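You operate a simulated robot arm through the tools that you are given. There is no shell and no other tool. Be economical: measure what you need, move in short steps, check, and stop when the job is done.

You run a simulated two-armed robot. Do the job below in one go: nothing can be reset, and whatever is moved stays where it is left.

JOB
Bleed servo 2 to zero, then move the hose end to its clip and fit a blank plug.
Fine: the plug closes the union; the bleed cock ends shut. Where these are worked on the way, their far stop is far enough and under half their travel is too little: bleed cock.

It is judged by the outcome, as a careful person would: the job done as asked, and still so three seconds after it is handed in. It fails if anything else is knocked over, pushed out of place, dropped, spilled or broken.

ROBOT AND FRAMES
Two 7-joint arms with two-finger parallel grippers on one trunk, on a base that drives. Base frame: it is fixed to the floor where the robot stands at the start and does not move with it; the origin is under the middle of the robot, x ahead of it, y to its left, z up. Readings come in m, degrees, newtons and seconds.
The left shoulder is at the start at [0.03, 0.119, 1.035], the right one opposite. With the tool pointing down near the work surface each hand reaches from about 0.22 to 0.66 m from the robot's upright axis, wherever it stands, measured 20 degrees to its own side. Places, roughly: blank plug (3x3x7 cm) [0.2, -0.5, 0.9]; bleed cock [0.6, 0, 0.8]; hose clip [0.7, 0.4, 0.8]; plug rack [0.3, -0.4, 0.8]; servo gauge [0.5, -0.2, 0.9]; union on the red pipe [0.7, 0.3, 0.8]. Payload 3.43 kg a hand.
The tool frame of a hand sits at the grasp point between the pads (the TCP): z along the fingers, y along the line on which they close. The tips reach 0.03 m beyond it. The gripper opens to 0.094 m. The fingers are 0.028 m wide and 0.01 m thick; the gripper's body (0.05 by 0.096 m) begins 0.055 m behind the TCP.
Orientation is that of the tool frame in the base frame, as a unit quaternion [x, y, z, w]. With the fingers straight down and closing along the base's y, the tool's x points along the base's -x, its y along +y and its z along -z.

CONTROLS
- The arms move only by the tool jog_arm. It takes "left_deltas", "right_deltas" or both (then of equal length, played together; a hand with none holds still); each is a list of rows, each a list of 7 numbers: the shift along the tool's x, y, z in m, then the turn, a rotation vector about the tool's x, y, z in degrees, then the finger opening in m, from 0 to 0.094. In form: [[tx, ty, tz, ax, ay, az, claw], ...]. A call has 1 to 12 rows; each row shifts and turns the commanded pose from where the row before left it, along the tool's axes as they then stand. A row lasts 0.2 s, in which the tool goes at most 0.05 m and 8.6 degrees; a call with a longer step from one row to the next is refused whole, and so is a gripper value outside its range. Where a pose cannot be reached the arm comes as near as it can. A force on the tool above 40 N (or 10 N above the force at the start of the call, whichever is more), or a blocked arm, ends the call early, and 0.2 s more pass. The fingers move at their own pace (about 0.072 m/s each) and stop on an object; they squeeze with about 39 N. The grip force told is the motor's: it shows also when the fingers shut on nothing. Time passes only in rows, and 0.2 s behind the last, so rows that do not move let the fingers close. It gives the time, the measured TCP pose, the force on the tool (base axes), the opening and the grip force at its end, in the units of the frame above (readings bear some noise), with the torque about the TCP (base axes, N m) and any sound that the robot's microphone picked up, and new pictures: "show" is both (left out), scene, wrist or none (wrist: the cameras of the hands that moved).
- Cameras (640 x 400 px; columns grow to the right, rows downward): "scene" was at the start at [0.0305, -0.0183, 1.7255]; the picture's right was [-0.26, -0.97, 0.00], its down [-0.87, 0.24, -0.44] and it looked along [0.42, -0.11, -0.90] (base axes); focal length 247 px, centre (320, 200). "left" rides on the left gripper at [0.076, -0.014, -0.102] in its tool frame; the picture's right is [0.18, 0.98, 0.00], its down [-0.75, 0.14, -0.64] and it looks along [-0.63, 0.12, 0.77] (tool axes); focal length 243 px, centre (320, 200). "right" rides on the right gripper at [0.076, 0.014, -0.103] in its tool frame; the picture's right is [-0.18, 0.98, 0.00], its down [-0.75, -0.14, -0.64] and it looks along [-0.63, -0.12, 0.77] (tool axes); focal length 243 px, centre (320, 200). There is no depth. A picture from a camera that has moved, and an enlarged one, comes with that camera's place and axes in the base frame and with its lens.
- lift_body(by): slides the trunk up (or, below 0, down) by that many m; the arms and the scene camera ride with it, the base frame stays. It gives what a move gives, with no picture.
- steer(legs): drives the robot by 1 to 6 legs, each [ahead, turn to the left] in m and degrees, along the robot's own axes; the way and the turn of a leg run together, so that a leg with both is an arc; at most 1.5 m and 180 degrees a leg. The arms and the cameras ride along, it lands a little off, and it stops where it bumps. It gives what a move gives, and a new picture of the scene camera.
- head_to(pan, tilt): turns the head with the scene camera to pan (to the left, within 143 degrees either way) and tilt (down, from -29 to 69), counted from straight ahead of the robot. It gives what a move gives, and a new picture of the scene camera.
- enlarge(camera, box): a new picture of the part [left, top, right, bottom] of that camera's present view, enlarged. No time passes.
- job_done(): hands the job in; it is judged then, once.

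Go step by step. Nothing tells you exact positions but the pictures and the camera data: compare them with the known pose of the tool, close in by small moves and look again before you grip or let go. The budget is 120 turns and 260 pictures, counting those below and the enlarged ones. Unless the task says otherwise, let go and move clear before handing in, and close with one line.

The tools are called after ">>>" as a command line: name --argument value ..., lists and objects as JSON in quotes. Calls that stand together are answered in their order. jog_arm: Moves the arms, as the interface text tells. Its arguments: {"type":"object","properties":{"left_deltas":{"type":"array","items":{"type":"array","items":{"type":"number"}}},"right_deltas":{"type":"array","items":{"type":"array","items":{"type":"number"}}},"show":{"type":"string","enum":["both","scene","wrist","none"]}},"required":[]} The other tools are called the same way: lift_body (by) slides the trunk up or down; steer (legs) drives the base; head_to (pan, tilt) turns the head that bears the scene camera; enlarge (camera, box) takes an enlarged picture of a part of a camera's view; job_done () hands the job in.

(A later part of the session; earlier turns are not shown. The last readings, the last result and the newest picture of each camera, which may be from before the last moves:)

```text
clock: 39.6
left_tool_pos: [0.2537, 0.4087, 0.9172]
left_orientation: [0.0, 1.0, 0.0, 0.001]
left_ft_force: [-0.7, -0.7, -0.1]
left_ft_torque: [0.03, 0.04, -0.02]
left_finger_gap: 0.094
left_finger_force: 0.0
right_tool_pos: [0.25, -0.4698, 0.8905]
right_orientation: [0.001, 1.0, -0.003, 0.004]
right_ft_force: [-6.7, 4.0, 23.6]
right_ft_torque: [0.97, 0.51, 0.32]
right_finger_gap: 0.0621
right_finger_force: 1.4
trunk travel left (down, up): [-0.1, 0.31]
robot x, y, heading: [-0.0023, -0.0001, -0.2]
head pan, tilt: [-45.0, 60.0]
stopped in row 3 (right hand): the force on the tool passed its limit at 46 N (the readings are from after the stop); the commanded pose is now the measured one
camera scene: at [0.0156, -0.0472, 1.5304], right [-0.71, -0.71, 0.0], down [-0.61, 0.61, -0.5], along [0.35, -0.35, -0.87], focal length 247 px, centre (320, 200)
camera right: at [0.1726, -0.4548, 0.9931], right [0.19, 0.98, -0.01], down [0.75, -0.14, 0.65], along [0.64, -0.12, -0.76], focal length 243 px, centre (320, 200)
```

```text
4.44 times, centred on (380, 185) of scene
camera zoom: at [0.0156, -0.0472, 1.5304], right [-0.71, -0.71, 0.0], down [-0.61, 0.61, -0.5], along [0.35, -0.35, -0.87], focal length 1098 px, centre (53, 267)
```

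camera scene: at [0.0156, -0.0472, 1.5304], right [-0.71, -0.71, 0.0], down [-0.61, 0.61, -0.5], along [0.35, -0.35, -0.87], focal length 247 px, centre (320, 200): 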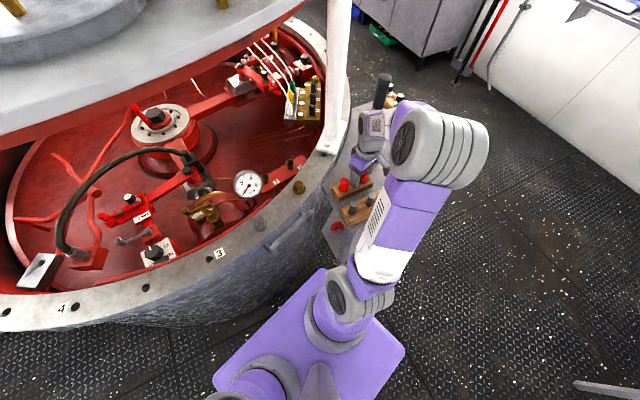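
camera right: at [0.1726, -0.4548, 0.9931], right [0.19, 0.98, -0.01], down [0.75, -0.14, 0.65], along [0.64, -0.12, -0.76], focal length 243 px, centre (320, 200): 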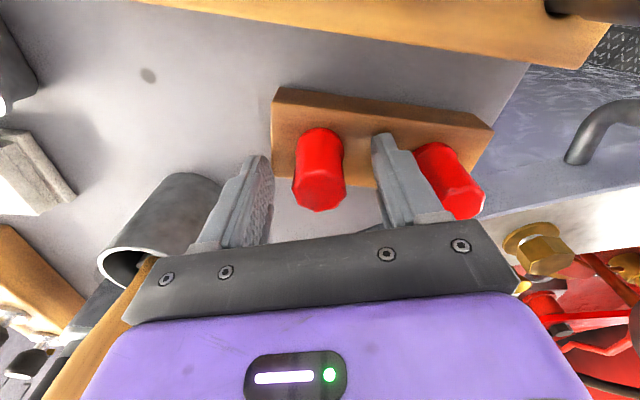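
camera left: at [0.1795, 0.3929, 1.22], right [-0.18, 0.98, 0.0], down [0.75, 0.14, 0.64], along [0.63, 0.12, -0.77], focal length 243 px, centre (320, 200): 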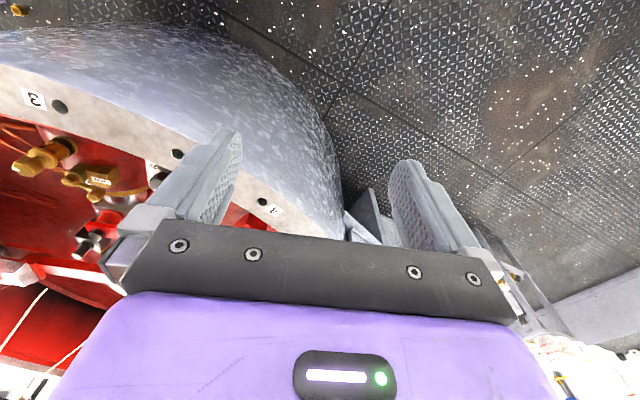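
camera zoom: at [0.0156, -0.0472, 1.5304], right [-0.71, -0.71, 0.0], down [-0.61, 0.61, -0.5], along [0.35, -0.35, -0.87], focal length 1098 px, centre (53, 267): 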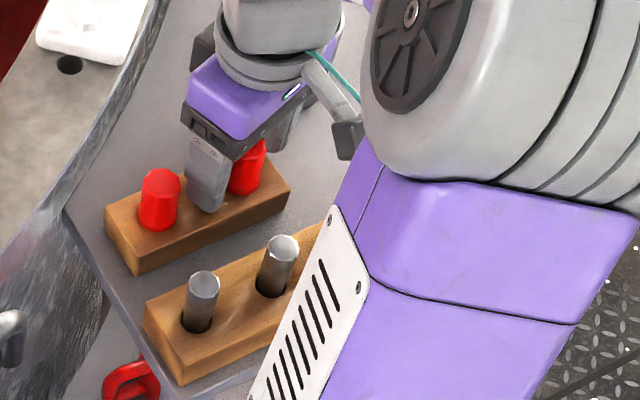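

The fingertip touched the rack top (z≈0.86). I'll rise 5 mm and close on the plug.

>>> jog_arm --right_deltas '[[0, 0, -0.005, 0, 0, 0, 0.06], [0, 0, 0, 0, 0, 0, 0.045], [0, 0, 0, 0, 0, 0, 0.0], [0, 0, 0, 0, 0, 0, 0.0], [0, 0, 0, 0, 0, 0, 0.0]]' --show "wrist"

```text
clock: 40.8
left_tool_pos: [0.2547, 0.4063, 0.9193]
left_orientation: [0.0, 1.0, 0.001, -0.001]
left_ft_force: [0.5, -0.1, 0.6]
left_ft_torque: [0.01, -0.01, 0.01]
left_finger_gap: 0.0937
left_finger_force: 0.0
right_tool_pos: [0.2506, -0.4694, 0.8927]
right_orientation: [0.0, 1.0, -0.003, 0.003]
right_ft_force: [0.5, 0.3, 0.1]
right_ft_torque: [0.0, 0.05, -0.01]
right_finger_gap: 0.0283
right_finger_force: 38.7
trunk travel left (down, up): [-0.1, 0.31]
robot x, y, heading: [0.0006, -0.0017, 0.3]
head pan, tilt: [-45.0, 60.0]
camera right: at [0.1751, -0.455, 0.9958], right [0.19, 0.98, 0.0], down [0.75, -0.14, 0.65], along [0.64, -0.12, -0.76], focal length 243 px, centre (320, 200)
```

right: 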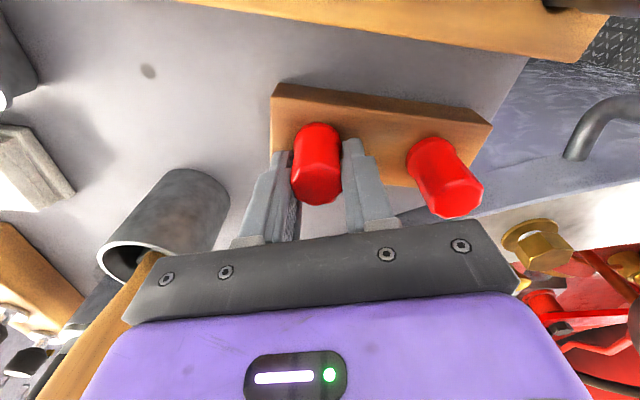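

Gripped (0.028 m). Lifting straight up.

>>> jog_arm --right_deltas '[[0, 0, -0.015, 0, 0, 0, 0], [0, 0, -0.02, 0, 0, 0, 0], [0, 0, -0.03, 0, 0, 0, 0], [0, 0, -0.04, 0, 0, 0, 0], [0, 0, -0.04, 0, 0, 0, 0]]' --show "both"

>>> enlarge --camera "right" --box '[220, 60, 420, 220]'

>>> enlarge --camera "scene" --box '[320, 90, 460, 230]'

```text
clock: 42.0
left_tool_pos: [0.2542, 0.4072, 0.9185]
left_orientation: [0.001, 1.0, 0.0, 0.0]
left_ft_force: [0.2, 0.4, 0.8]
left_ft_torque: [0.04, -0.03, 0.01]
left_finger_gap: 0.0943
left_finger_force: 0.1
right_tool_pos: [0.2496, -0.4699, 1.0397]
right_orientation: [0.001, 1.0, -0.003, 0.004]
right_ft_force: [0.1, -0.4, -0.6]
right_ft_torque: [0.0, -0.03, 0.02]
right_finger_gap: 0.0282
right_finger_force: 39.2
trunk travel left (down, up): [-0.1, 0.31]
robot x, y, heading: [-0.0013, 0.0014, 0.1]
head pan, tilt: [-45.0, 60.0]
camera scene: at [0.0176, -0.049, 1.5301], right [-0.71, -0.71, 0.0], down [-0.61, 0.61, -0.5], along [0.35, -0.35, -0.87], focal length 247 px, centre (320, 200)
camera right: at [0.1726, -0.4543, 1.1434], right [0.19, 0.98, 0.0], down [0.75, -0.14, 0.65], along [0.64, -0.12, -0.76], focal length 243 px, centre (320, 200)
```

scene: 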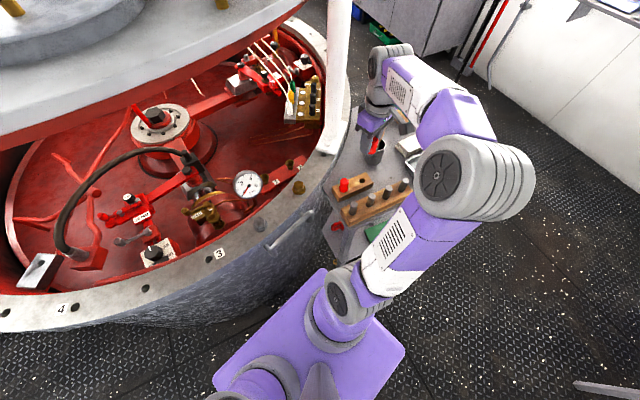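
right: 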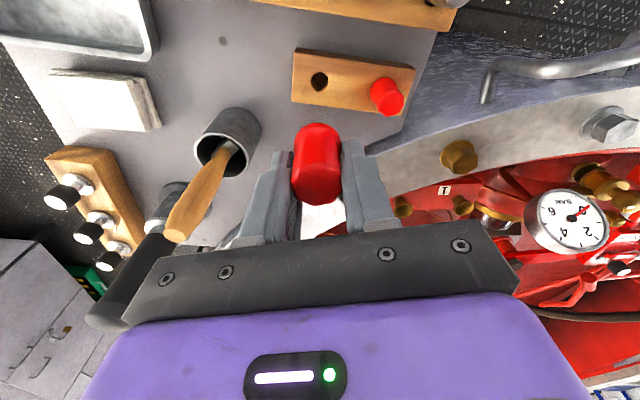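

```text
2.50 times, centred on (320, 140) of right
camera zoom: at [0.1726, -0.4543, 1.1434], right [0.19, 0.98, 0.0], down [0.75, -0.14, 0.65], along [0.64, -0.12, -0.76], focal length 606 px, centre (320, 350)
```

zoom: 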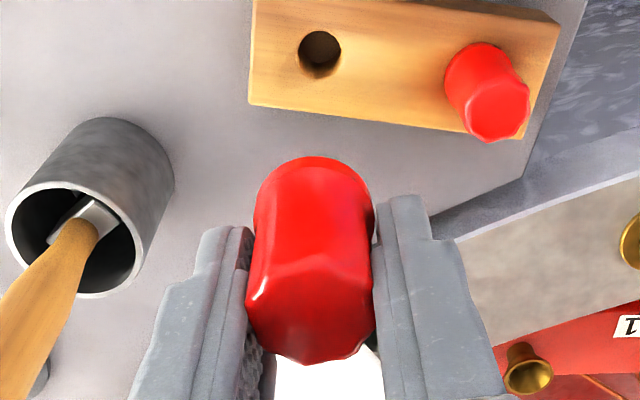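

```text
2.86 times, centred on (390, 160) of scene
camera zoom: at [0.0176, -0.049, 1.5301], right [-0.71, -0.71, 0.0], down [-0.61, 0.61, -0.5], along [0.35, -0.35, -0.87], focal length 706 px, centre (120, 314)
```

zoom: 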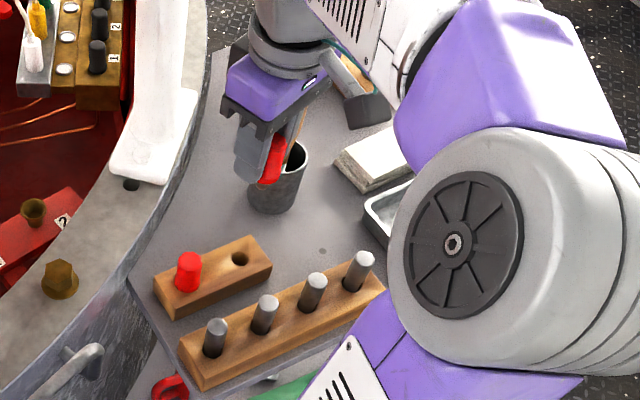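

The blank plug is in hand with its spigot pointing down. Next I'll tuck both hands in and drive round to the left side of the drum, where the union and clip are in easy reach.

>>> jog_arm --right_deltas '[[0, 0.04, -0.01, 0, 0, 0, 0], [0, 0.045, 0, 0, 0, 0, 0], [0, 0.045, 0, 0, 0, 0, 0], [0, 0.045, 0, 0, 0, 0, 0], [-0.015, 0.045, 0, 0, 0, 0, 0], [-0.015, 0.045, 0, 0, 0, 0, 0], [-0.015, 0.045, 0, 0, 0, 0, 0], [0, 0.02, 0, 0, 0, 0, 0]]' --left_deltas '[[0, 0, -0.04, 0, 0, 0, 0.094], [0, 0, -0.04, 0, 0, 0, 0.094], [0, 0, -0.04, 0, 0, 0, 0.094], [0, -0.04, 0, 0, 0, 0, 0.094], [-0.01, -0.045, 0, 0, 0, 0, 0.094], [-0.01, -0.045, 0, 0, 0, 0, 0.094], [0, -0.045, 0, 0, 0, 0, 0.094], [0, -0.02, 0, 0, 0, 0, 0.094]]' --show "none"

>>> steer --legs '[[-0.3, 0]]'

>>> head_to --pan 60 --tilt 40

```text
clock: 43.8
left_tool_pos: [0.2763, 0.2096, 1.0372]
left_orientation: [0.0, 1.0, -0.001, 0.0]
left_ft_force: [0.6, -0.4, -0.3]
left_ft_torque: [0.03, -0.04, 0.0]
left_finger_gap: 0.0939
left_finger_force: 0.0
right_tool_pos: [0.2977, -0.1403, 1.0439]
right_orientation: [0.0, 1.0, -0.003, 0.003]
right_ft_force: [-0.8, -0.8, -0.2]
right_ft_torque: [-0.04, 0.05, -0.02]
right_finger_gap: 0.0283
right_finger_force: 39.0
trunk travel left (down, up): [-0.1, 0.31]
robot x, y, heading: [0.0008, -0.0003, 0.1]
head pan, tilt: [-45.0, 60.0]
```

```text
clock: 45.8
left_tool_pos: [-0.0181, 0.2101, 1.0377]
left_orientation: [-0.001, 1.0, 0.0, 0.0]
left_ft_force: [-0.1, 0.0, -0.2]
left_ft_torque: [-0.02, -0.03, 0.0]
left_finger_gap: 0.0939
left_finger_force: 0.1
right_tool_pos: [0.0049, -0.1398, 1.0451]
right_orientation: [0.0, 1.0, -0.002, 0.004]
right_ft_force: [-0.3, -0.5, 0.3]
right_ft_torque: [-0.02, -0.03, 0.0]
right_finger_gap: 0.0282
right_finger_force: 38.9
trunk travel left (down, up): [-0.1, 0.31]
robot x, y, heading: [-0.293, -0.0027, 0.2]
head pan, tilt: [-45.0, 60.0]
camera scene: at [-0.2753, -0.0494, 1.5301], right [-0.71, -0.71, 0.0], down [-0.61, 0.61, -0.5], along [0.35, -0.35, -0.87], focal length 247 px, centre (320, 200)
```

scene: 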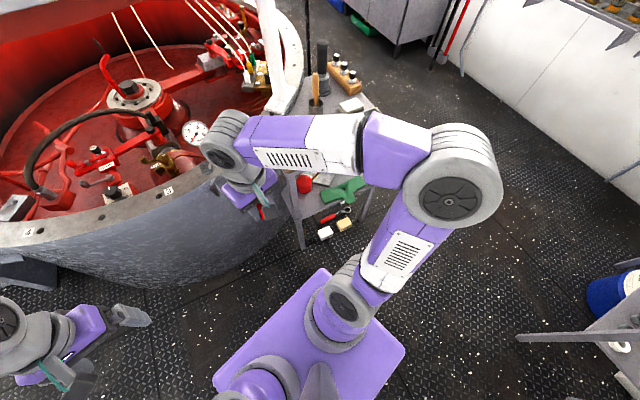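

```text
clock: 47.6
left_tool_pos: [-0.0168, 0.2102, 1.0374]
left_orientation: [0.0, 1.0, 0.0, -0.001]
left_ft_force: [-0.9, 0.3, -0.8]
left_ft_torque: [0.02, 0.01, -0.01]
left_finger_gap: 0.094
left_finger_force: 0.2
right_tool_pos: [0.0039, -0.1395, 1.0449]
right_orientation: [0.0, 1.0, -0.003, 0.003]
right_ft_force: [-0.4, 0.0, -0.9]
right_ft_torque: [0.0, -0.03, -0.03]
right_finger_gap: 0.0282
right_finger_force: 39.0
trunk travel left (down, up): [-0.1, 0.31]
robot x, y, heading: [-0.2941, -0.0055, 0.2]
head pan, tilt: [60.0, 40.0]
camera scene: at [-0.2792, 0.0714, 1.5568], right [0.87, -0.5, 0.0], down [-0.32, -0.56, -0.77], along [0.38, 0.66, -0.64], focal length 247 px, centre (320, 200)
```

scene: 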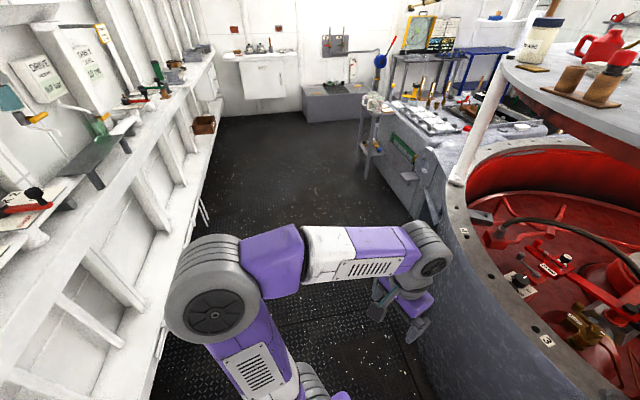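

The aisle is clear: wall about 0.8 m left of my planned spot, grey machine well ahead. Driving there, then turning to face the drum.

>>> steer --legs '[[0, 72], [0.83, 0], [0, -112]]'

>>> head_to --pan 5 --tilt 45

```text
clock: 60.0
left_tool_pos: [0.2893, 0.7855, 1.0379]
left_orientation: [0.342, 0.94, 0.0, 0.0]
left_ft_force: [-0.3, -0.8, 0.6]
left_ft_torque: [0.0, -0.01, 0.01]
left_finger_gap: 0.0942
left_finger_force: 0.1
right_tool_pos: [0.08, 0.5021, 1.0441]
right_orientation: [0.343, 0.939, -0.003, 0.002]
right_ft_force: [-0.2, 0.9, -0.5]
right_ft_torque: [-0.04, -0.02, 0.03]
right_finger_gap: 0.027
right_finger_force: 39.0
trunk travel left (down, up): [-0.1, 0.31]
robot x, y, heading: [-0.0554, 0.7997, -40.1]
head pan, tilt: [60.0, 40.0]
camera scene: at [0.0004, 0.8469, 1.5568], right [0.34, -0.94, 0.0], down [-0.6, -0.22, -0.77], along [0.72, 0.26, -0.64], focal length 247 px, centre (320, 200)
```

scene: 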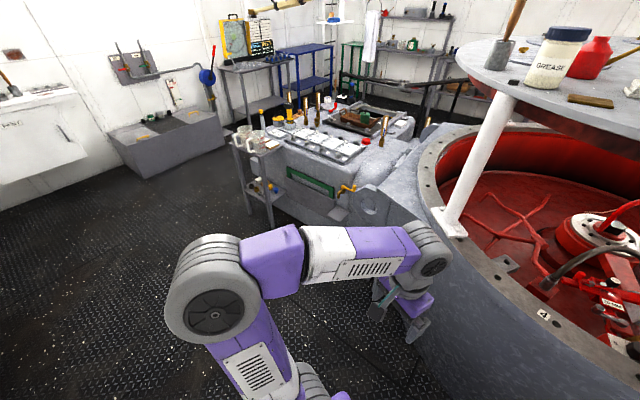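

```text
clock: 61.2
left_tool_pos: [0.2896, 0.7846, 1.0379]
left_orientation: [0.341, 0.94, 0.0, 0.0]
left_ft_force: [-0.1, 0.3, 0.3]
left_ft_torque: [0.0, 0.01, 0.0]
left_finger_gap: 0.094
left_finger_force: 0.1
right_tool_pos: [0.0802, 0.502, 1.0456]
right_orientation: [0.342, 0.94, -0.004, 0.003]
right_ft_force: [-0.1, 0.4, -1.1]
right_ft_torque: [0.01, 0.0, -0.01]
right_finger_gap: 0.0268
right_finger_force: 38.8
trunk travel left (down, up): [-0.1, 0.31]
robot x, y, heading: [-0.0602, 0.7986, -40.0]
head pan, tilt: [5.0, 45.0]
camera scene: at [-0.0127, 0.7713, 1.5496], right [-0.57, -0.82, 0.0], down [-0.58, 0.4, -0.71], along [0.58, -0.4, -0.71], focal length 247 px, centre (320, 200)
```

scene: 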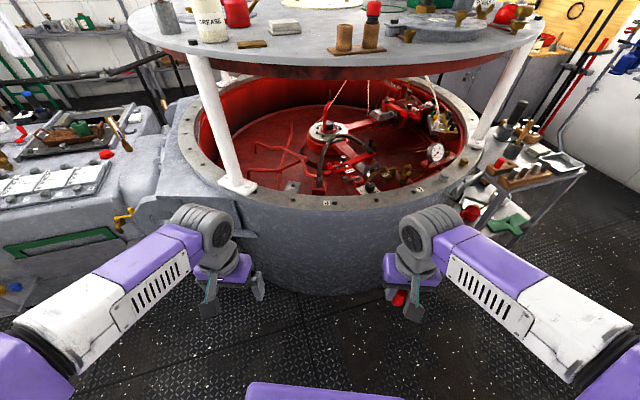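

>>> steer --legs '[[0.33, 0]]'

>>> enlarge --camera "scene" --box '[200, 130, 480, 310]'

```text
clock: 63.4
left_tool_pos: [0.5416, 0.5748, 1.0367]
left_orientation: [0.341, 0.94, 0.0, 0.0]
left_ft_force: [-0.5, -0.2, -0.2]
left_ft_torque: [0.03, 0.01, 0.0]
left_finger_gap: 0.0942
left_finger_force: 0.0
right_tool_pos: [0.3338, 0.2915, 1.0444]
right_orientation: [0.341, 0.94, -0.004, 0.001]
right_ft_force: [0.1, -0.9, 0.0]
right_ft_torque: [0.0, 0.04, 0.0]
right_finger_gap: 0.0268
right_finger_force: 38.8
trunk travel left (down, up): [-0.1, 0.31]
robot x, y, heading: [0.1979, 0.5901, -39.9]
head pan, tilt: [5.0, 45.0]
camera scene: at [0.2403, 0.5602, 1.5495], right [-0.57, -0.82, 0.0], down [-0.58, 0.4, -0.71], along [0.58, -0.4, -0.71], focal length 247 px, centre (320, 200)
```

scene: 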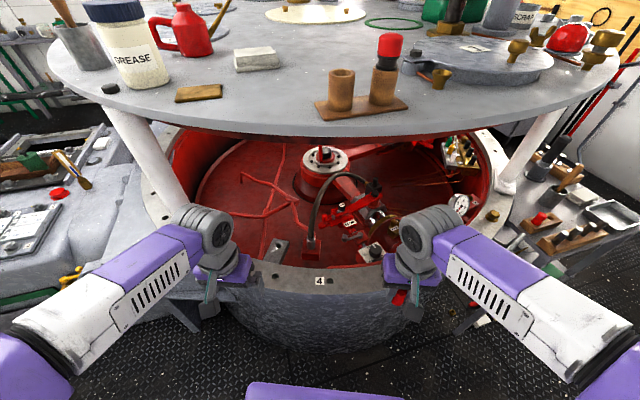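

```text
2.22 times, centred on (340, 220) of scene
camera zoom: at [0.2403, 0.5602, 1.5495], right [-0.57, -0.82, 0.0], down [-0.58, 0.4, -0.71], along [0.58, -0.4, -0.71], focal length 549 px, centre (276, 156)
```

zoom: 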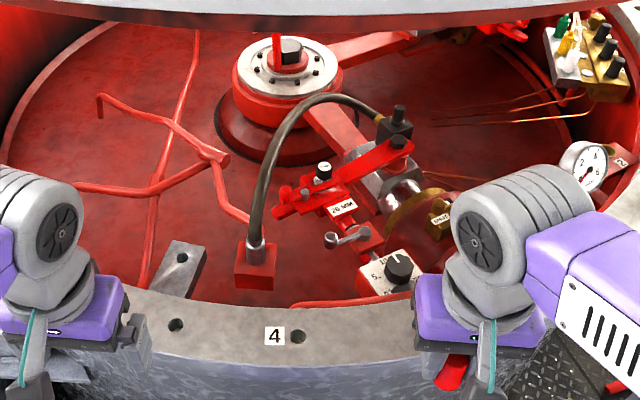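

Base is well placed. The union collar is at ≈(0.652,0.295,0.865) and the clip hole at ≈(0.752,0.392,0.80). I'll bring the left hand toward the collar, tilting it forward so the palm stays clear of the rising hose.

>>> jog_arm --left_deltas '[[-0.034, -0.0245, 0.01, 0, 0, 0, 0.094], [-0.034, -0.0245, 0.01, 0, 0, 0, 0.094], [-0.034, -0.0245, 0.01, 0, 0, 0, 0.094], [-0.034, -0.0245, 0.01, 0, 0, 0, 0.094], [-0.034, -0.0245, 0.01, 0, 0, 0, 0.094], [-0.034, -0.0245, 0.01, 0, 0, 0, 0.094], [0, 0, 0, 0, -8, 0, 0.094], [0, 0, 0, 0, -8, 0, 0.094], [0, 0, 0, 0, -8, 0, 0.094], [0, 0, 0, 0, -8, 0, 0.094], [0, 0, 0, 0, -8, 0, 0.094]]'

>>> enlarge --camera "scene" --box '[240, 180, 380, 290]'

>>> enlarge --camera "left" --box '[200, 40, 440, 230]'

```text
clock: 65.8
left_tool_pos: [0.6044, 0.3308, 0.9778]
left_orientation: [0.321, 0.882, -0.118, 0.322]
left_ft_force: [-0.4, 0.8, -0.6]
left_ft_torque: [0.0, 0.02, -0.02]
left_finger_gap: 0.0943
left_finger_force: 0.1
right_tool_pos: [0.3332, 0.293, 1.0445]
right_orientation: [0.341, 0.94, -0.004, 0.002]
right_ft_force: [0.2, -0.6, -0.4]
right_ft_torque: [0.0, 0.02, 0.0]
right_finger_gap: 0.0272
right_finger_force: 39.2
trunk travel left (down, up): [-0.1, 0.31]
robot x, y, heading: [0.1955, 0.5899, -39.6]
head pan, tilt: [5.0, 45.0]
camera scene: at [0.2394, 0.5609, 1.5496], right [-0.57, -0.82, 0.0], down [-0.58, 0.4, -0.71], along [0.58, -0.4, -0.71], focal length 247 px, centre (320, 200)
camera left: at [0.4986, 0.4005, 1.0069], right [0.52, 0.84, -0.12], down [0.22, 0.0, 0.98], along [0.82, -0.54, -0.18], focal length 243 px, centre (320, 200)
```

scene: 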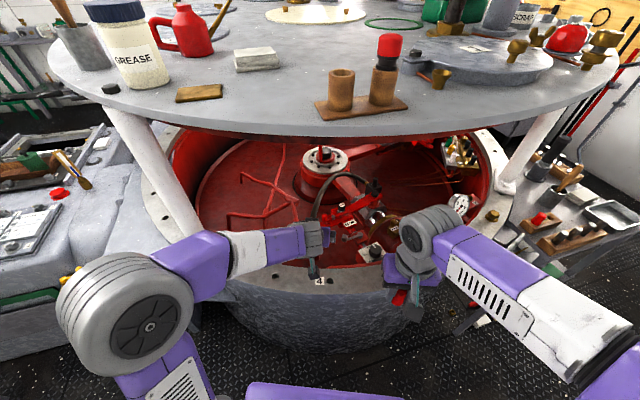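
left: 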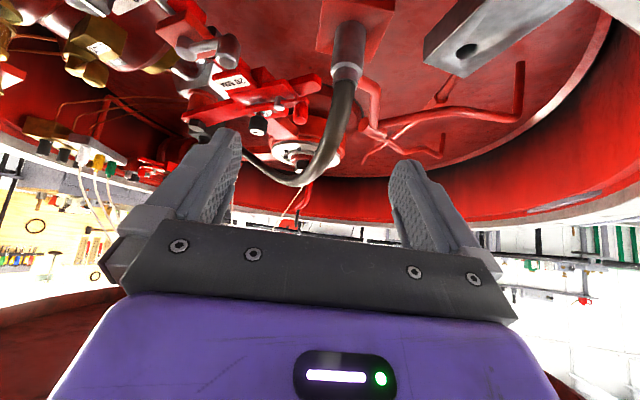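

```text
3.64 times, centred on (310, 235) of scene
camera zoom: at [0.2394, 0.5609, 1.5496], right [-0.57, -0.82, 0.0], down [-0.58, 0.4, -0.71], along [0.58, -0.4, -0.71], focal length 898 px, centre (356, 73)
```

zoom: 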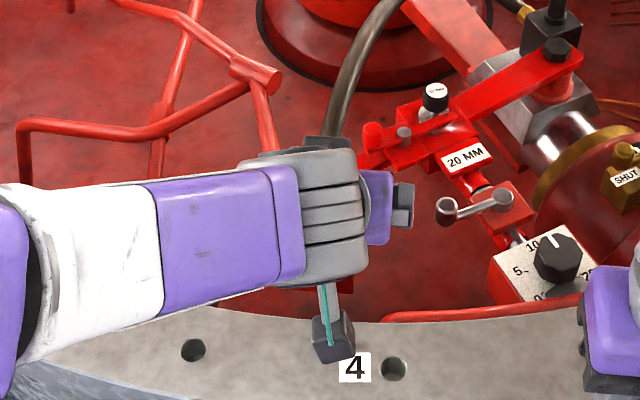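

```text
2.11 times, centred on (320, 135) of left
camera zoom: at [0.4986, 0.4005, 1.0069], right [0.52, 0.84, -0.12], down [0.22, 0.0, 0.98], along [0.82, -0.54, -0.18], focal length 511 px, centre (320, 337)
```

zoom: 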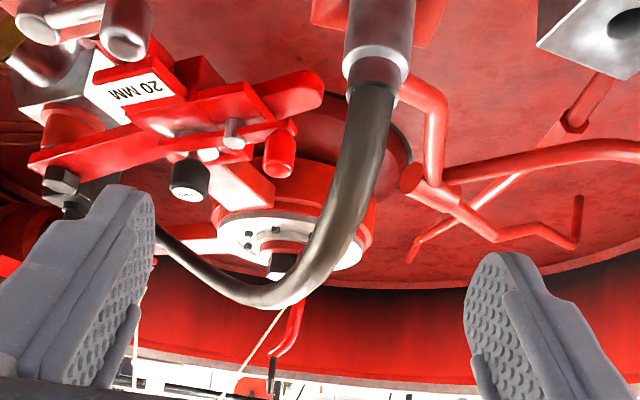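

The grey collar is centred between the fingers, with the hose arching away forward. I'll shift to line up and advance partway along the approach.

>>> jog_arm --left_deltas '[[0.018, 0.007, 0, 0, 0, 0, 0.08], [0.019, 0.0067, 0, 0, 0, 0, 0.08], [0, 0, 0.035, 0, 0, 0, 0.08], [0, 0, 0.035, 0, 0, 0, 0.08]]' --show "wrist"

>>> enlarge --camera "left" --box '[200, 60, 440, 250]'

```text
clock: 66.8
left_tool_pos: [0.6277, 0.3334, 0.899]
left_orientation: [0.32, 0.884, -0.117, 0.322]
left_ft_force: [0.1, -0.3, 0.2]
left_ft_torque: [-0.01, 0.0, -0.02]
left_finger_gap: 0.0797
left_finger_force: 0.1
right_tool_pos: [0.3349, 0.2926, 1.0454]
right_orientation: [0.341, 0.94, -0.004, 0.002]
right_ft_force: [0.6, 0.1, -0.5]
right_ft_torque: [-0.01, 0.0, 0.0]
right_finger_gap: 0.0269
right_finger_force: 38.7
trunk travel left (down, up): [-0.1, 0.31]
robot x, y, heading: [0.1959, 0.587, -39.9]
head pan, tilt: [5.0, 45.0]
camera left: at [0.5226, 0.4004, 0.9278], right [0.52, 0.85, -0.12], down [0.22, 0.0, 0.98], along [0.83, -0.53, -0.18], focal length 243 px, centre (320, 200)
```

left: 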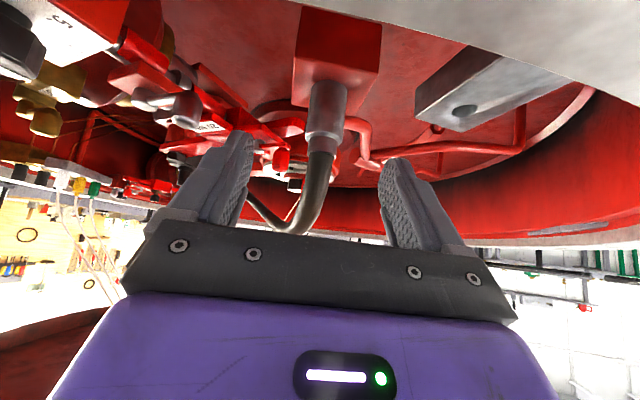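

```text
2.11 times, centred on (320, 155) of left
camera zoom: at [0.5226, 0.4004, 0.9278], right [0.52, 0.85, -0.12], down [0.22, 0.0, 0.98], along [0.83, -0.53, -0.18], focal length 511 px, centre (320, 295)
```

zoom: 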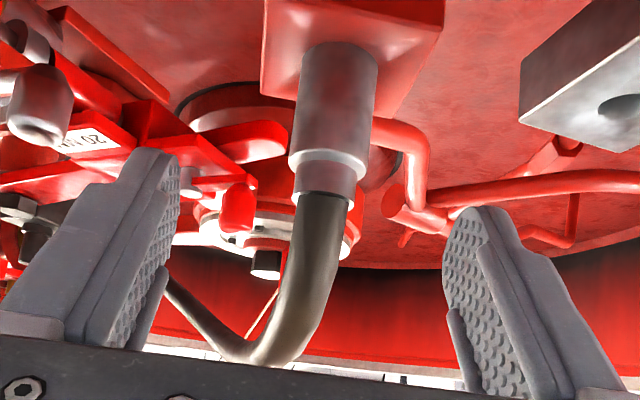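

Refined: collar centre ≈(0.678,0.297,0.823), upper end ≈0.845. Advancing further before the final approach.

>>> jog_arm --left_deltas '[[-0.002, 0.005, 0.03, 0, 0, 0, 0.07], [0, 0, 0.025, 0, 0, 0, 0.07]]' --show "both"

>>> enlarge --camera "left" --box '[200, 60, 440, 250]'

>>> enlarge --camera "scene" --box '[260, 190, 380, 290]'

```text
clock: 67.4
left_tool_pos: [0.657, 0.3127, 0.8604]
left_orientation: [0.32, 0.883, -0.117, 0.322]
left_ft_force: [-0.5, -0.1, 0.1]
left_ft_torque: [-0.01, -0.02, 0.02]
left_finger_gap: 0.07
left_finger_force: 0.2
right_tool_pos: [0.3353, 0.294, 1.0444]
right_orientation: [0.342, 0.94, -0.003, 0.002]
right_ft_force: [-0.3, 0.6, -0.6]
right_ft_torque: [0.03, 0.01, 0.05]
right_finger_gap: 0.0271
right_finger_force: 39.3
trunk travel left (down, up): [-0.1, 0.31]
robot x, y, heading: [0.1947, 0.5918, -39.8]
head pan, tilt: [5.0, 45.0]
camera scene: at [0.2399, 0.5605, 1.5495], right [-0.57, -0.82, 0.0], down [-0.58, 0.4, -0.71], along [0.58, -0.4, -0.71], focal length 247 px, centre (320, 200)
camera left: at [0.5535, 0.3808, 0.8886], right [0.52, 0.85, -0.12], down [0.22, 0.0, 0.98], along [0.83, -0.53, -0.18], focal length 243 px, centre (320, 200)
```

scene: 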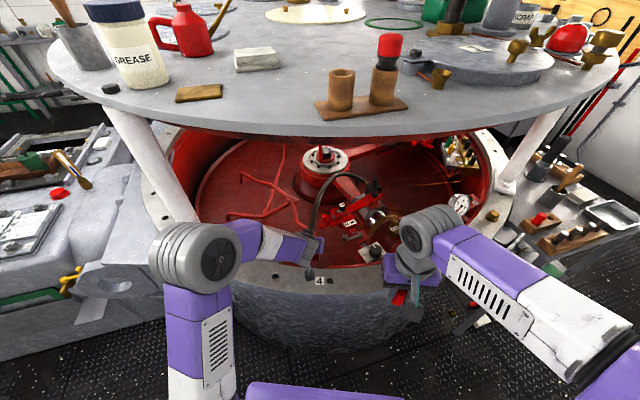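
left: 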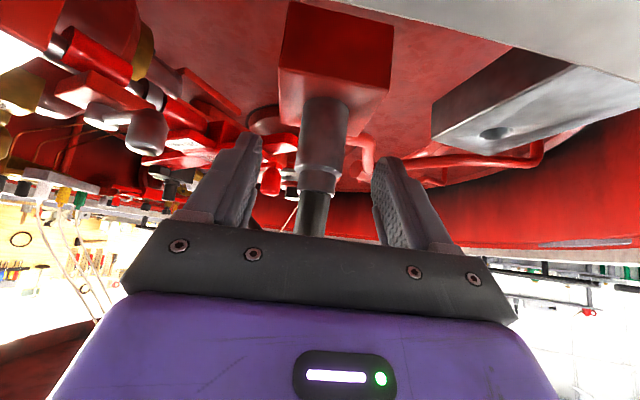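

```text
2.11 times, centred on (320, 155) of left
camera zoom: at [0.5535, 0.3808, 0.8886], right [0.52, 0.85, -0.12], down [0.22, 0.0, 0.98], along [0.83, -0.53, -0.18], focal length 511 px, centre (320, 295)
```

zoom: 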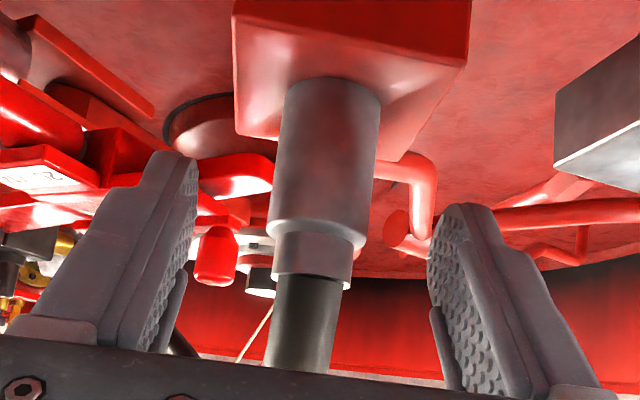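

```text
4.00 times, centred on (320, 240) of scene
camera zoom: at [0.2399, 0.5605, 1.5495], right [-0.57, -0.82, 0.0], down [-0.58, 0.4, -0.71], along [0.58, -0.4, -0.71], focal length 988 px, centre (320, 40)
```

zoom: 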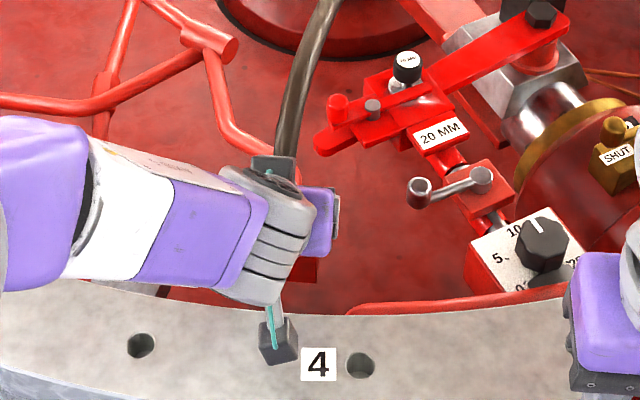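

The collar spans z≈0.808–0.845 on axis (0.664,0.305). I'll close the last 2 cm and grip just above the block.

>>> jog_arm --left_deltas '[[0.0047, -0.001, 0.0217, 0, 0, 0, 0.065], [0, 0, 0, 0, 0, 0, 0.045], [0, 0, 0, 0, 0, 0, 0.0], [0, 0, 0, 0, 0, 0, 0.0]]' --show "wrist"

>>> enlarge --camera "left" --box '[200, 60, 440, 250]'

```text
clock: 68.4
left_tool_pos: [0.6635, 0.3055, 0.8388]
left_orientation: [0.319, 0.884, -0.116, 0.322]
left_ft_force: [1.4, 2.5, 2.7]
left_ft_torque: [0.04, -0.12, 0.06]
left_finger_gap: 0.03
left_finger_force: 39.3
right_tool_pos: [0.3346, 0.2927, 1.0451]
right_orientation: [0.34, 0.94, -0.003, 0.002]
right_ft_force: [-0.5, -0.2, -0.7]
right_ft_torque: [-0.01, -0.02, 0.02]
right_finger_gap: 0.0266
right_finger_force: 38.8
trunk travel left (down, up): [-0.1, 0.31]
robot x, y, heading: [0.1986, 0.5922, -40.0]
head pan, tilt: [5.0, 45.0]
camera left: at [0.5595, 0.3739, 0.8683], right [0.52, 0.85, -0.12], down [0.22, 0.0, 0.98], along [0.83, -0.53, -0.18], focal length 243 px, centre (320, 200)
```

left: 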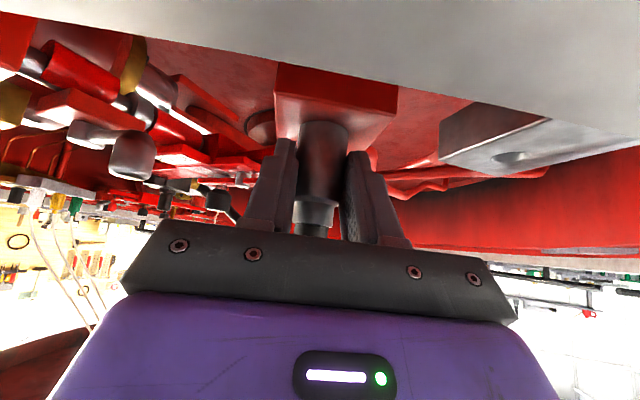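

```text
2.11 times, centred on (320, 155) of left
camera zoom: at [0.5595, 0.3739, 0.8683], right [0.52, 0.85, -0.12], down [0.22, 0.0, 0.98], along [0.83, -0.53, -0.18], focal length 511 px, centre (320, 295)
```

zoom: 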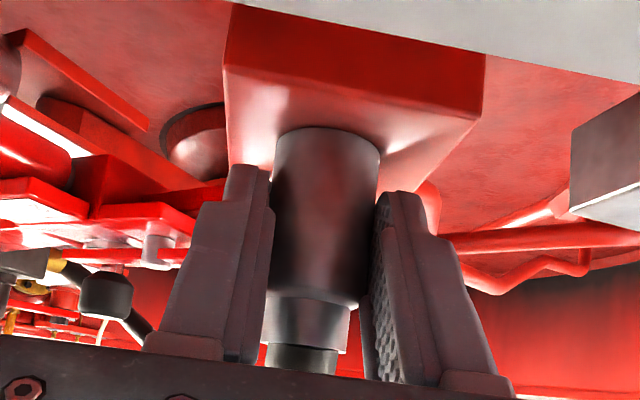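

Firm grip (0.030 m) on the collar. Pulling straight up.

>>> jog_arm --left_deltas '[[-0.0064, 0, -0.0077, 0, 0, 0, 0.0], [-0.0129, 0, -0.0153, 0, 0, 0, 0.0], [-0.0129, 0, -0.0153, 0, 0, 0, 0.0], [-0.0129, 0, -0.0153, 0, 0, 0, 0.0]]' --show "both"

>>> enlarge --camera "left" --box '[160, 0, 480, 250]'

```text
clock: 69.4
left_tool_pos: [0.664, 0.3042, 0.9098]
left_orientation: [0.32, 0.884, -0.116, 0.321]
left_ft_force: [0.4, 0.0, -0.5]
left_ft_torque: [-0.03, -0.01, -0.05]
left_finger_gap: 0.03
left_finger_force: 38.8
right_tool_pos: [0.334, 0.2922, 1.0444]
right_orientation: [0.341, 0.94, -0.004, 0.002]
right_ft_force: [0.2, -1.0, -0.8]
right_ft_torque: [0.01, 0.0, -0.02]
right_finger_gap: 0.0268
right_finger_force: 39.2
trunk travel left (down, up): [-0.1, 0.31]
robot x, y, heading: [0.1956, 0.5912, -39.7]
head pan, tilt: [5.0, 45.0]
camera scene: at [0.2395, 0.5609, 1.5496], right [-0.57, -0.82, 0.0], down [-0.58, 0.4, -0.71], along [0.58, -0.4, -0.71], focal length 247 px, centre (320, 200)
camera left: at [0.5591, 0.3725, 0.9387], right [0.52, 0.85, -0.12], down [0.22, 0.0, 0.98], along [0.83, -0.53, -0.18], focal length 243 px, centre (320, 200)
```

scene: 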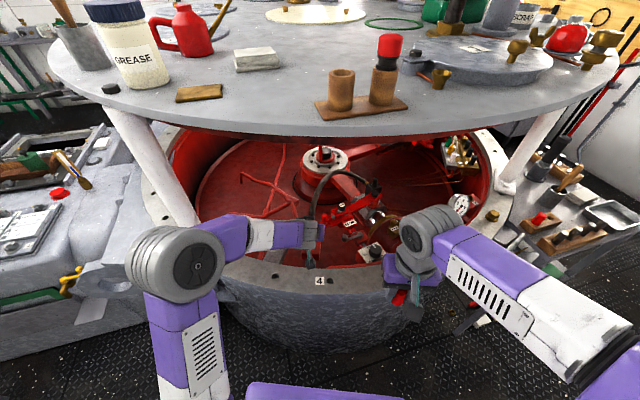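
left: 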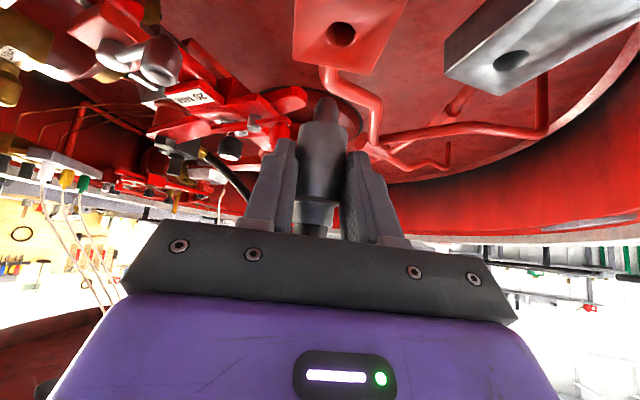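

```text
1.60 times, centred on (320, 125) of left
camera zoom: at [0.5591, 0.3725, 0.9387], right [0.52, 0.85, -0.12], down [0.22, 0.0, 0.98], along [0.83, -0.53, -0.18], focal length 388 px, centre (320, 320)
```

zoom: 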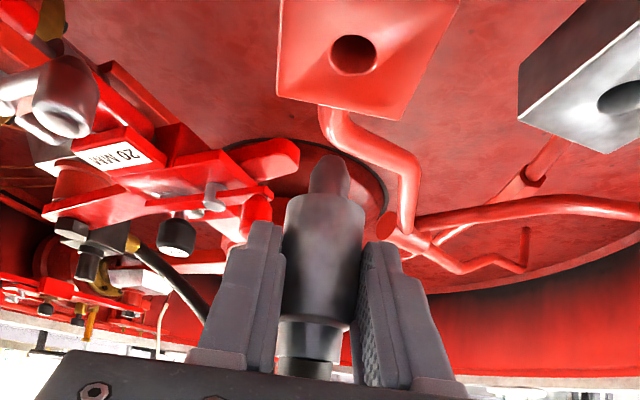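

The hose end is out, spigot visible, and the union's hole is open at ≈(0.666,0.304). Moving the hose end over to hover above the clip hole (≈0.752,0.393,0.796).

>>> jog_arm --left_deltas '[[-0.002, 0.0312, 0.0017, 0, 0, 0, 0.0], [-0.002, 0.0312, 0.0017, 0, 0, 0, 0.0], [-0.002, 0.0312, 0.0017, 0, 0, 0, 0.0], [-0.002, 0.0312, 0.0017, 0, 0, 0, 0.0]]' --show "both"

>>> enlarge --camera "left" --box '[200, 0, 440, 190]'

>>> enlarge --camera "scene" --box '[240, 190, 360, 290]'

```text
clock: 70.4
left_tool_pos: [0.7527, 0.3958, 0.9066]
left_orientation: [0.32, 0.884, -0.116, 0.321]
left_ft_force: [-0.1, -0.2, -1.7]
left_ft_torque: [-0.02, 0.02, 0.01]
left_finger_gap: 0.0298
left_finger_force: 38.7
right_tool_pos: [0.3353, 0.294, 1.0447]
right_orientation: [0.34, 0.94, -0.002, 0.002]
right_ft_force: [0.3, 0.1, -0.3]
right_ft_torque: [0.0, -0.01, 0.0]
right_finger_gap: 0.0269
right_finger_force: 38.9
trunk travel left (down, up): [-0.1, 0.31]
robot x, y, heading: [0.1953, 0.5895, -39.6]
head pan, tilt: [5.0, 45.0]
camera scene: at [0.24, 0.5611, 1.5495], right [-0.57, -0.82, 0.0], down [-0.58, 0.4, -0.71], along [0.58, -0.4, -0.71], focal length 247 px, centre (320, 200)
camera left: at [0.6479, 0.4638, 0.9364], right [0.52, 0.85, -0.12], down [0.22, 0.0, 0.98], along [0.83, -0.53, -0.18], focal length 243 px, centre (320, 200)
```

scene: 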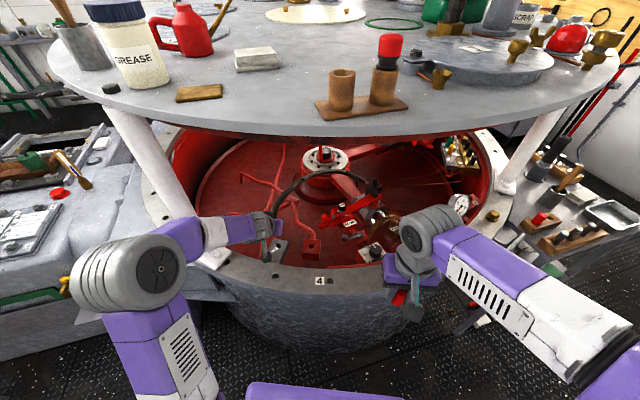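
left: 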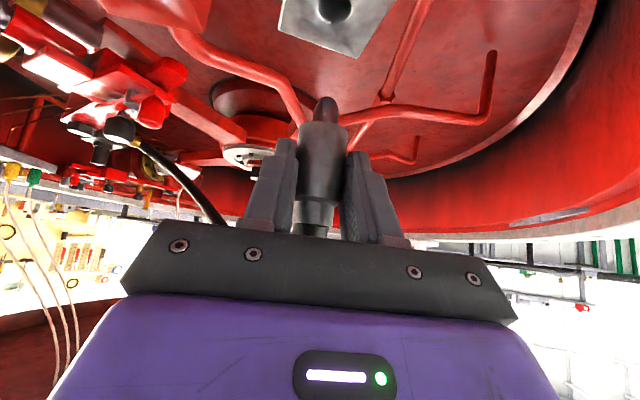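

```text
2.11 times, centred on (320, 95) of left
camera zoom: at [0.6479, 0.4638, 0.9364], right [0.52, 0.85, -0.12], down [0.22, 0.0, 0.98], along [0.83, -0.53, -0.18], focal length 511 px, centre (320, 421)
```

zoom: 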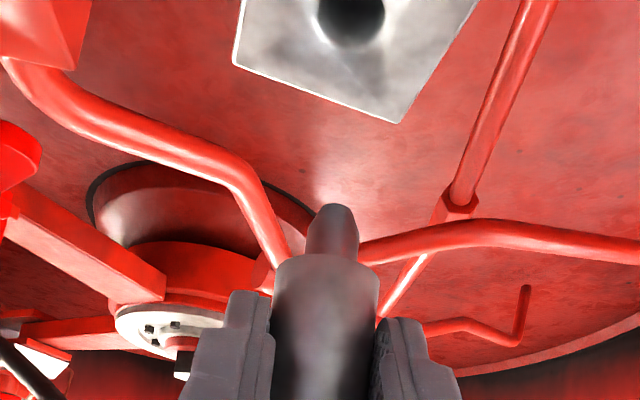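

```text
4.00 times, centred on (300, 240) of scene
camera zoom: at [0.24, 0.5611, 1.5495], right [-0.57, -0.82, 0.0], down [-0.58, 0.4, -0.71], along [0.58, -0.4, -0.71], focal length 988 px, centre (400, 40)
```

zoom: 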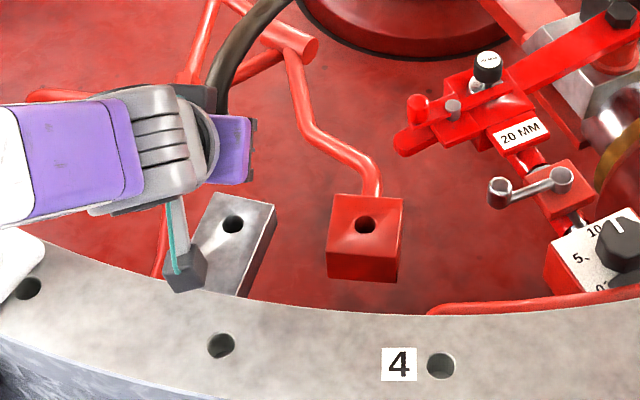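

Both wrist rays put the clip hole at ≈(0.747,0.393,0.797), so the hand must shift 1 cm in -x. Correcting and lowering until the tip is just above the hole.

>>> jog_arm --left_deltas '[[0.0059, -0.0064, -0.0049, 0, 0, 0, 0.0], [0.0096, 0, 0.0115, 0, 0, 0, 0.0], [0.0096, 0, 0.0115, 0, 0, 0, 0.0]]' --show "wrist"

>>> enlarge --camera "left" --box '[240, 20, 400, 150]'

>>> enlarge --camera "scene" --box '[250, 220, 330, 280]'

```text
clock: 71.2
left_tool_pos: [0.7431, 0.3957, 0.8795]
left_orientation: [0.32, 0.884, -0.116, 0.321]
left_ft_force: [-0.7, -0.8, -1.1]
left_ft_torque: [0.03, 0.02, -0.01]
left_finger_gap: 0.0301
left_finger_force: 39.2
right_tool_pos: [0.3337, 0.2921, 1.0449]
right_orientation: [0.342, 0.94, -0.003, 0.003]
right_ft_force: [-0.4, 0.2, -1.8]
right_ft_torque: [-0.03, -0.01, -0.02]
right_finger_gap: 0.0267
right_finger_force: 39.1
trunk travel left (down, up): [-0.1, 0.31]
robot x, y, heading: [0.1979, 0.5928, -39.8]
head pan, tilt: [5.0, 45.0]
camera left: at [0.6383, 0.4631, 0.9079], right [0.52, 0.85, -0.12], down [0.22, 0.0, 0.98], along [0.83, -0.53, -0.18], focal length 243 px, centre (320, 200)
```

left: 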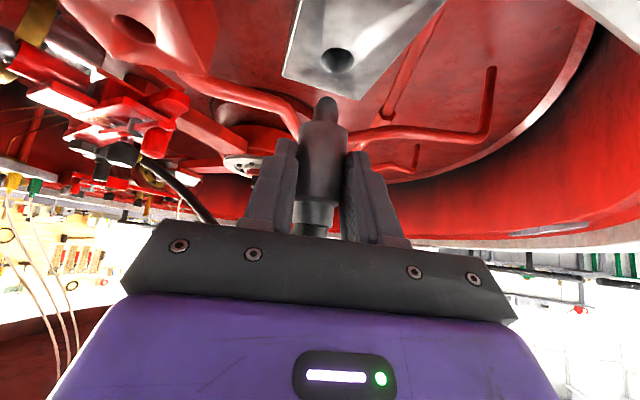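

```text
3.08 times, centred on (320, 85) of left
camera zoom: at [0.6383, 0.4631, 0.9079], right [0.52, 0.85, -0.12], down [0.22, 0.0, 0.98], along [0.83, -0.53, -0.18], focal length 746 px, centre (320, 554)
```

zoom: 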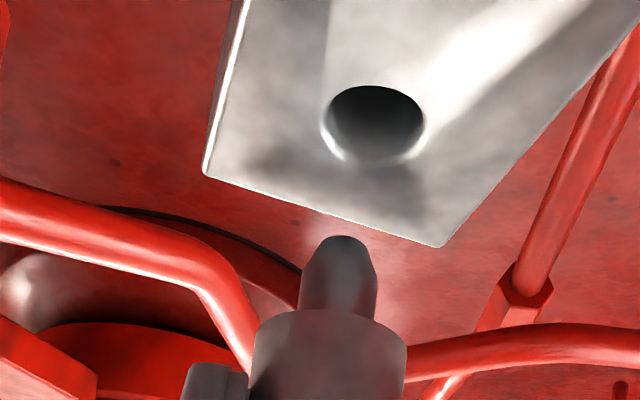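

```text
6.67 times, centred on (290, 250) of scene
camera zoom: at [0.24, 0.5608, 1.5495], right [-0.57, -0.82, 0.0], down [-0.58, 0.4, -0.71], along [0.58, -0.4, -0.71], focal length 1647 px, centre (520, -133)
```

zoom: 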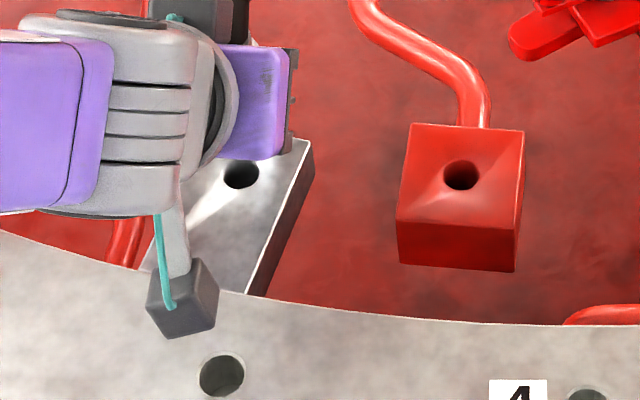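

By comparison with how the union hole looked directly below, the spigot is aligned within a few mm; I'll nudge 2 mm toward the picture's right and lower the tip to the hole mouth.

>>> jog_arm --left_deltas '[[0.0064, 0.002, 0.0077, 0, 0, 0, 0.0], [0.0064, 0, 0.0077, 0, 0, 0, 0.0], [0.0016, 0, 0.002, 0, 0, 0, 0.0]]' --show "wrist"

>>> enlarge --camera "left" --box '[240, 20, 400, 150]'

```text
clock: 72.0
left_tool_pos: [0.744, 0.395, 0.8606]
left_orientation: [0.319, 0.882, -0.117, 0.326]
left_ft_force: [-0.4, 1.6, 17.1]
left_ft_torque: [-0.08, -0.22, -0.01]
left_finger_gap: 0.0298
left_finger_force: 38.8
right_tool_pos: [0.3329, 0.2939, 1.0448]
right_orientation: [0.341, 0.94, -0.005, 0.003]
right_ft_force: [0.5, -0.1, -0.3]
right_ft_torque: [0.0, -0.03, -0.03]
right_finger_gap: 0.0267
right_finger_force: 39.2
trunk travel left (down, up): [-0.1, 0.31]
robot x, y, heading: [0.1947, 0.5902, -39.9]
head pan, tilt: [5.0, 45.0]
camera left: at [0.6394, 0.463, 0.8892], right [0.52, 0.84, -0.12], down [0.21, 0.01, 0.98], along [0.83, -0.53, -0.17], focal length 243 px, centre (320, 200)
```

left: 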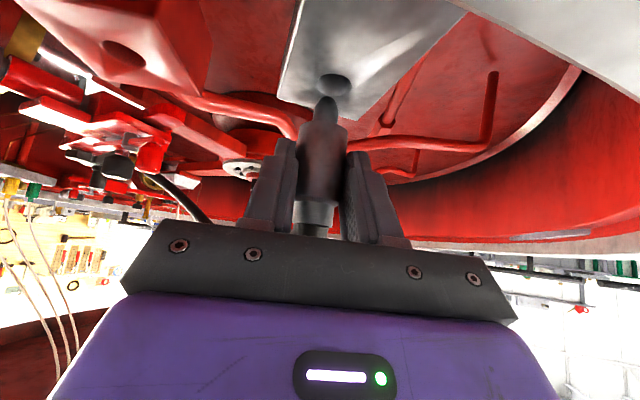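

```text
3.08 times, centred on (320, 85) of left
camera zoom: at [0.6394, 0.463, 0.8892], right [0.52, 0.84, -0.12], down [0.21, 0.01, 0.98], along [0.83, -0.53, -0.17], focal length 746 px, centre (320, 554)
```

zoom: 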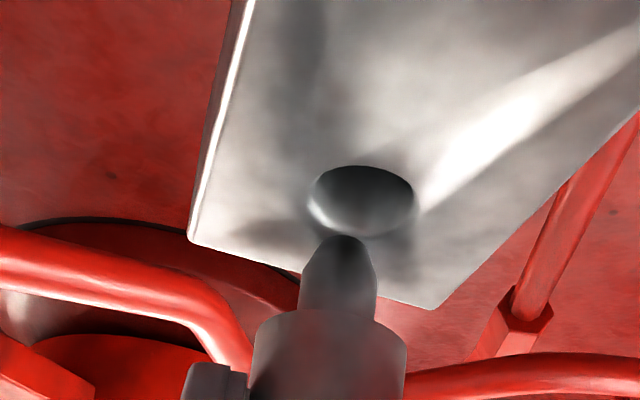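

The tip touched the clip's surface just beyond the hole: in the picture the hole lies about 1 cm nearer the robot and 4 mm right. Raising slightly, shifting, and looking again.

>>> jog_arm --left_deltas '[[-0.0039, 0, -0.0046, 0, 0, 0, 0.0], [0.0097, 0.0012, -0.0081, 0, 0, 0, 0.0], [0, 0, 0, 0, 0, 0, 0.0]]' --show "wrist"

>>> enlarge --camera "left" --box '[240, 20, 400, 150]'

```text
clock: 72.8
left_tool_pos: [0.7356, 0.4042, 0.8626]
left_orientation: [0.319, 0.884, -0.116, 0.321]
left_ft_force: [-0.6, -0.7, -1.0]
left_ft_torque: [0.04, 0.06, -0.03]
left_finger_gap: 0.0298
left_finger_force: 39.4
right_tool_pos: [0.333, 0.293, 1.0447]
right_orientation: [0.341, 0.94, -0.003, 0.002]
right_ft_force: [0.1, -0.9, -0.1]
right_ft_torque: [0.01, 0.04, -0.01]
right_finger_gap: 0.0271
right_finger_force: 39.1
trunk travel left (down, up): [-0.1, 0.31]
robot x, y, heading: [0.1962, 0.5892, -39.7]
head pan, tilt: [5.0, 45.0]
camera left: at [0.6309, 0.4729, 0.8923], right [0.52, 0.85, -0.12], down [0.22, 0.0, 0.98], along [0.83, -0.53, -0.18], focal length 243 px, centre (320, 200)
```

left: 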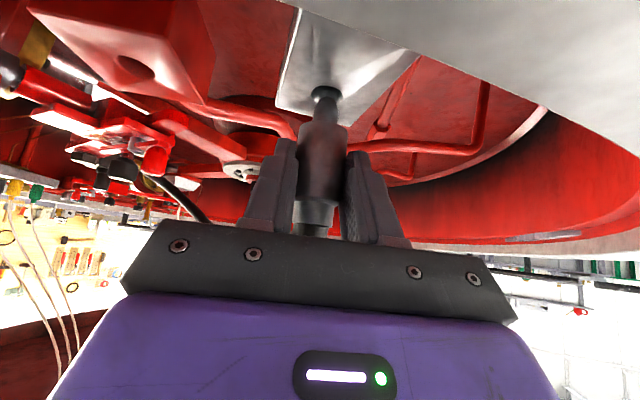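

```text
3.08 times, centred on (320, 85) of left
camera zoom: at [0.6309, 0.4729, 0.8923], right [0.52, 0.85, -0.12], down [0.22, 0.0, 0.98], along [0.83, -0.53, -0.18], focal length 746 px, centre (320, 554)
```

zoom: 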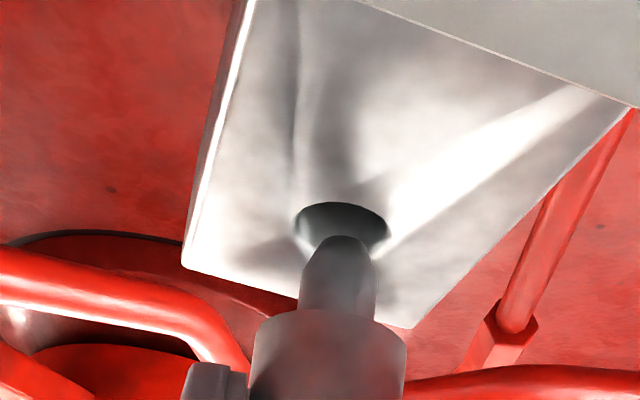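

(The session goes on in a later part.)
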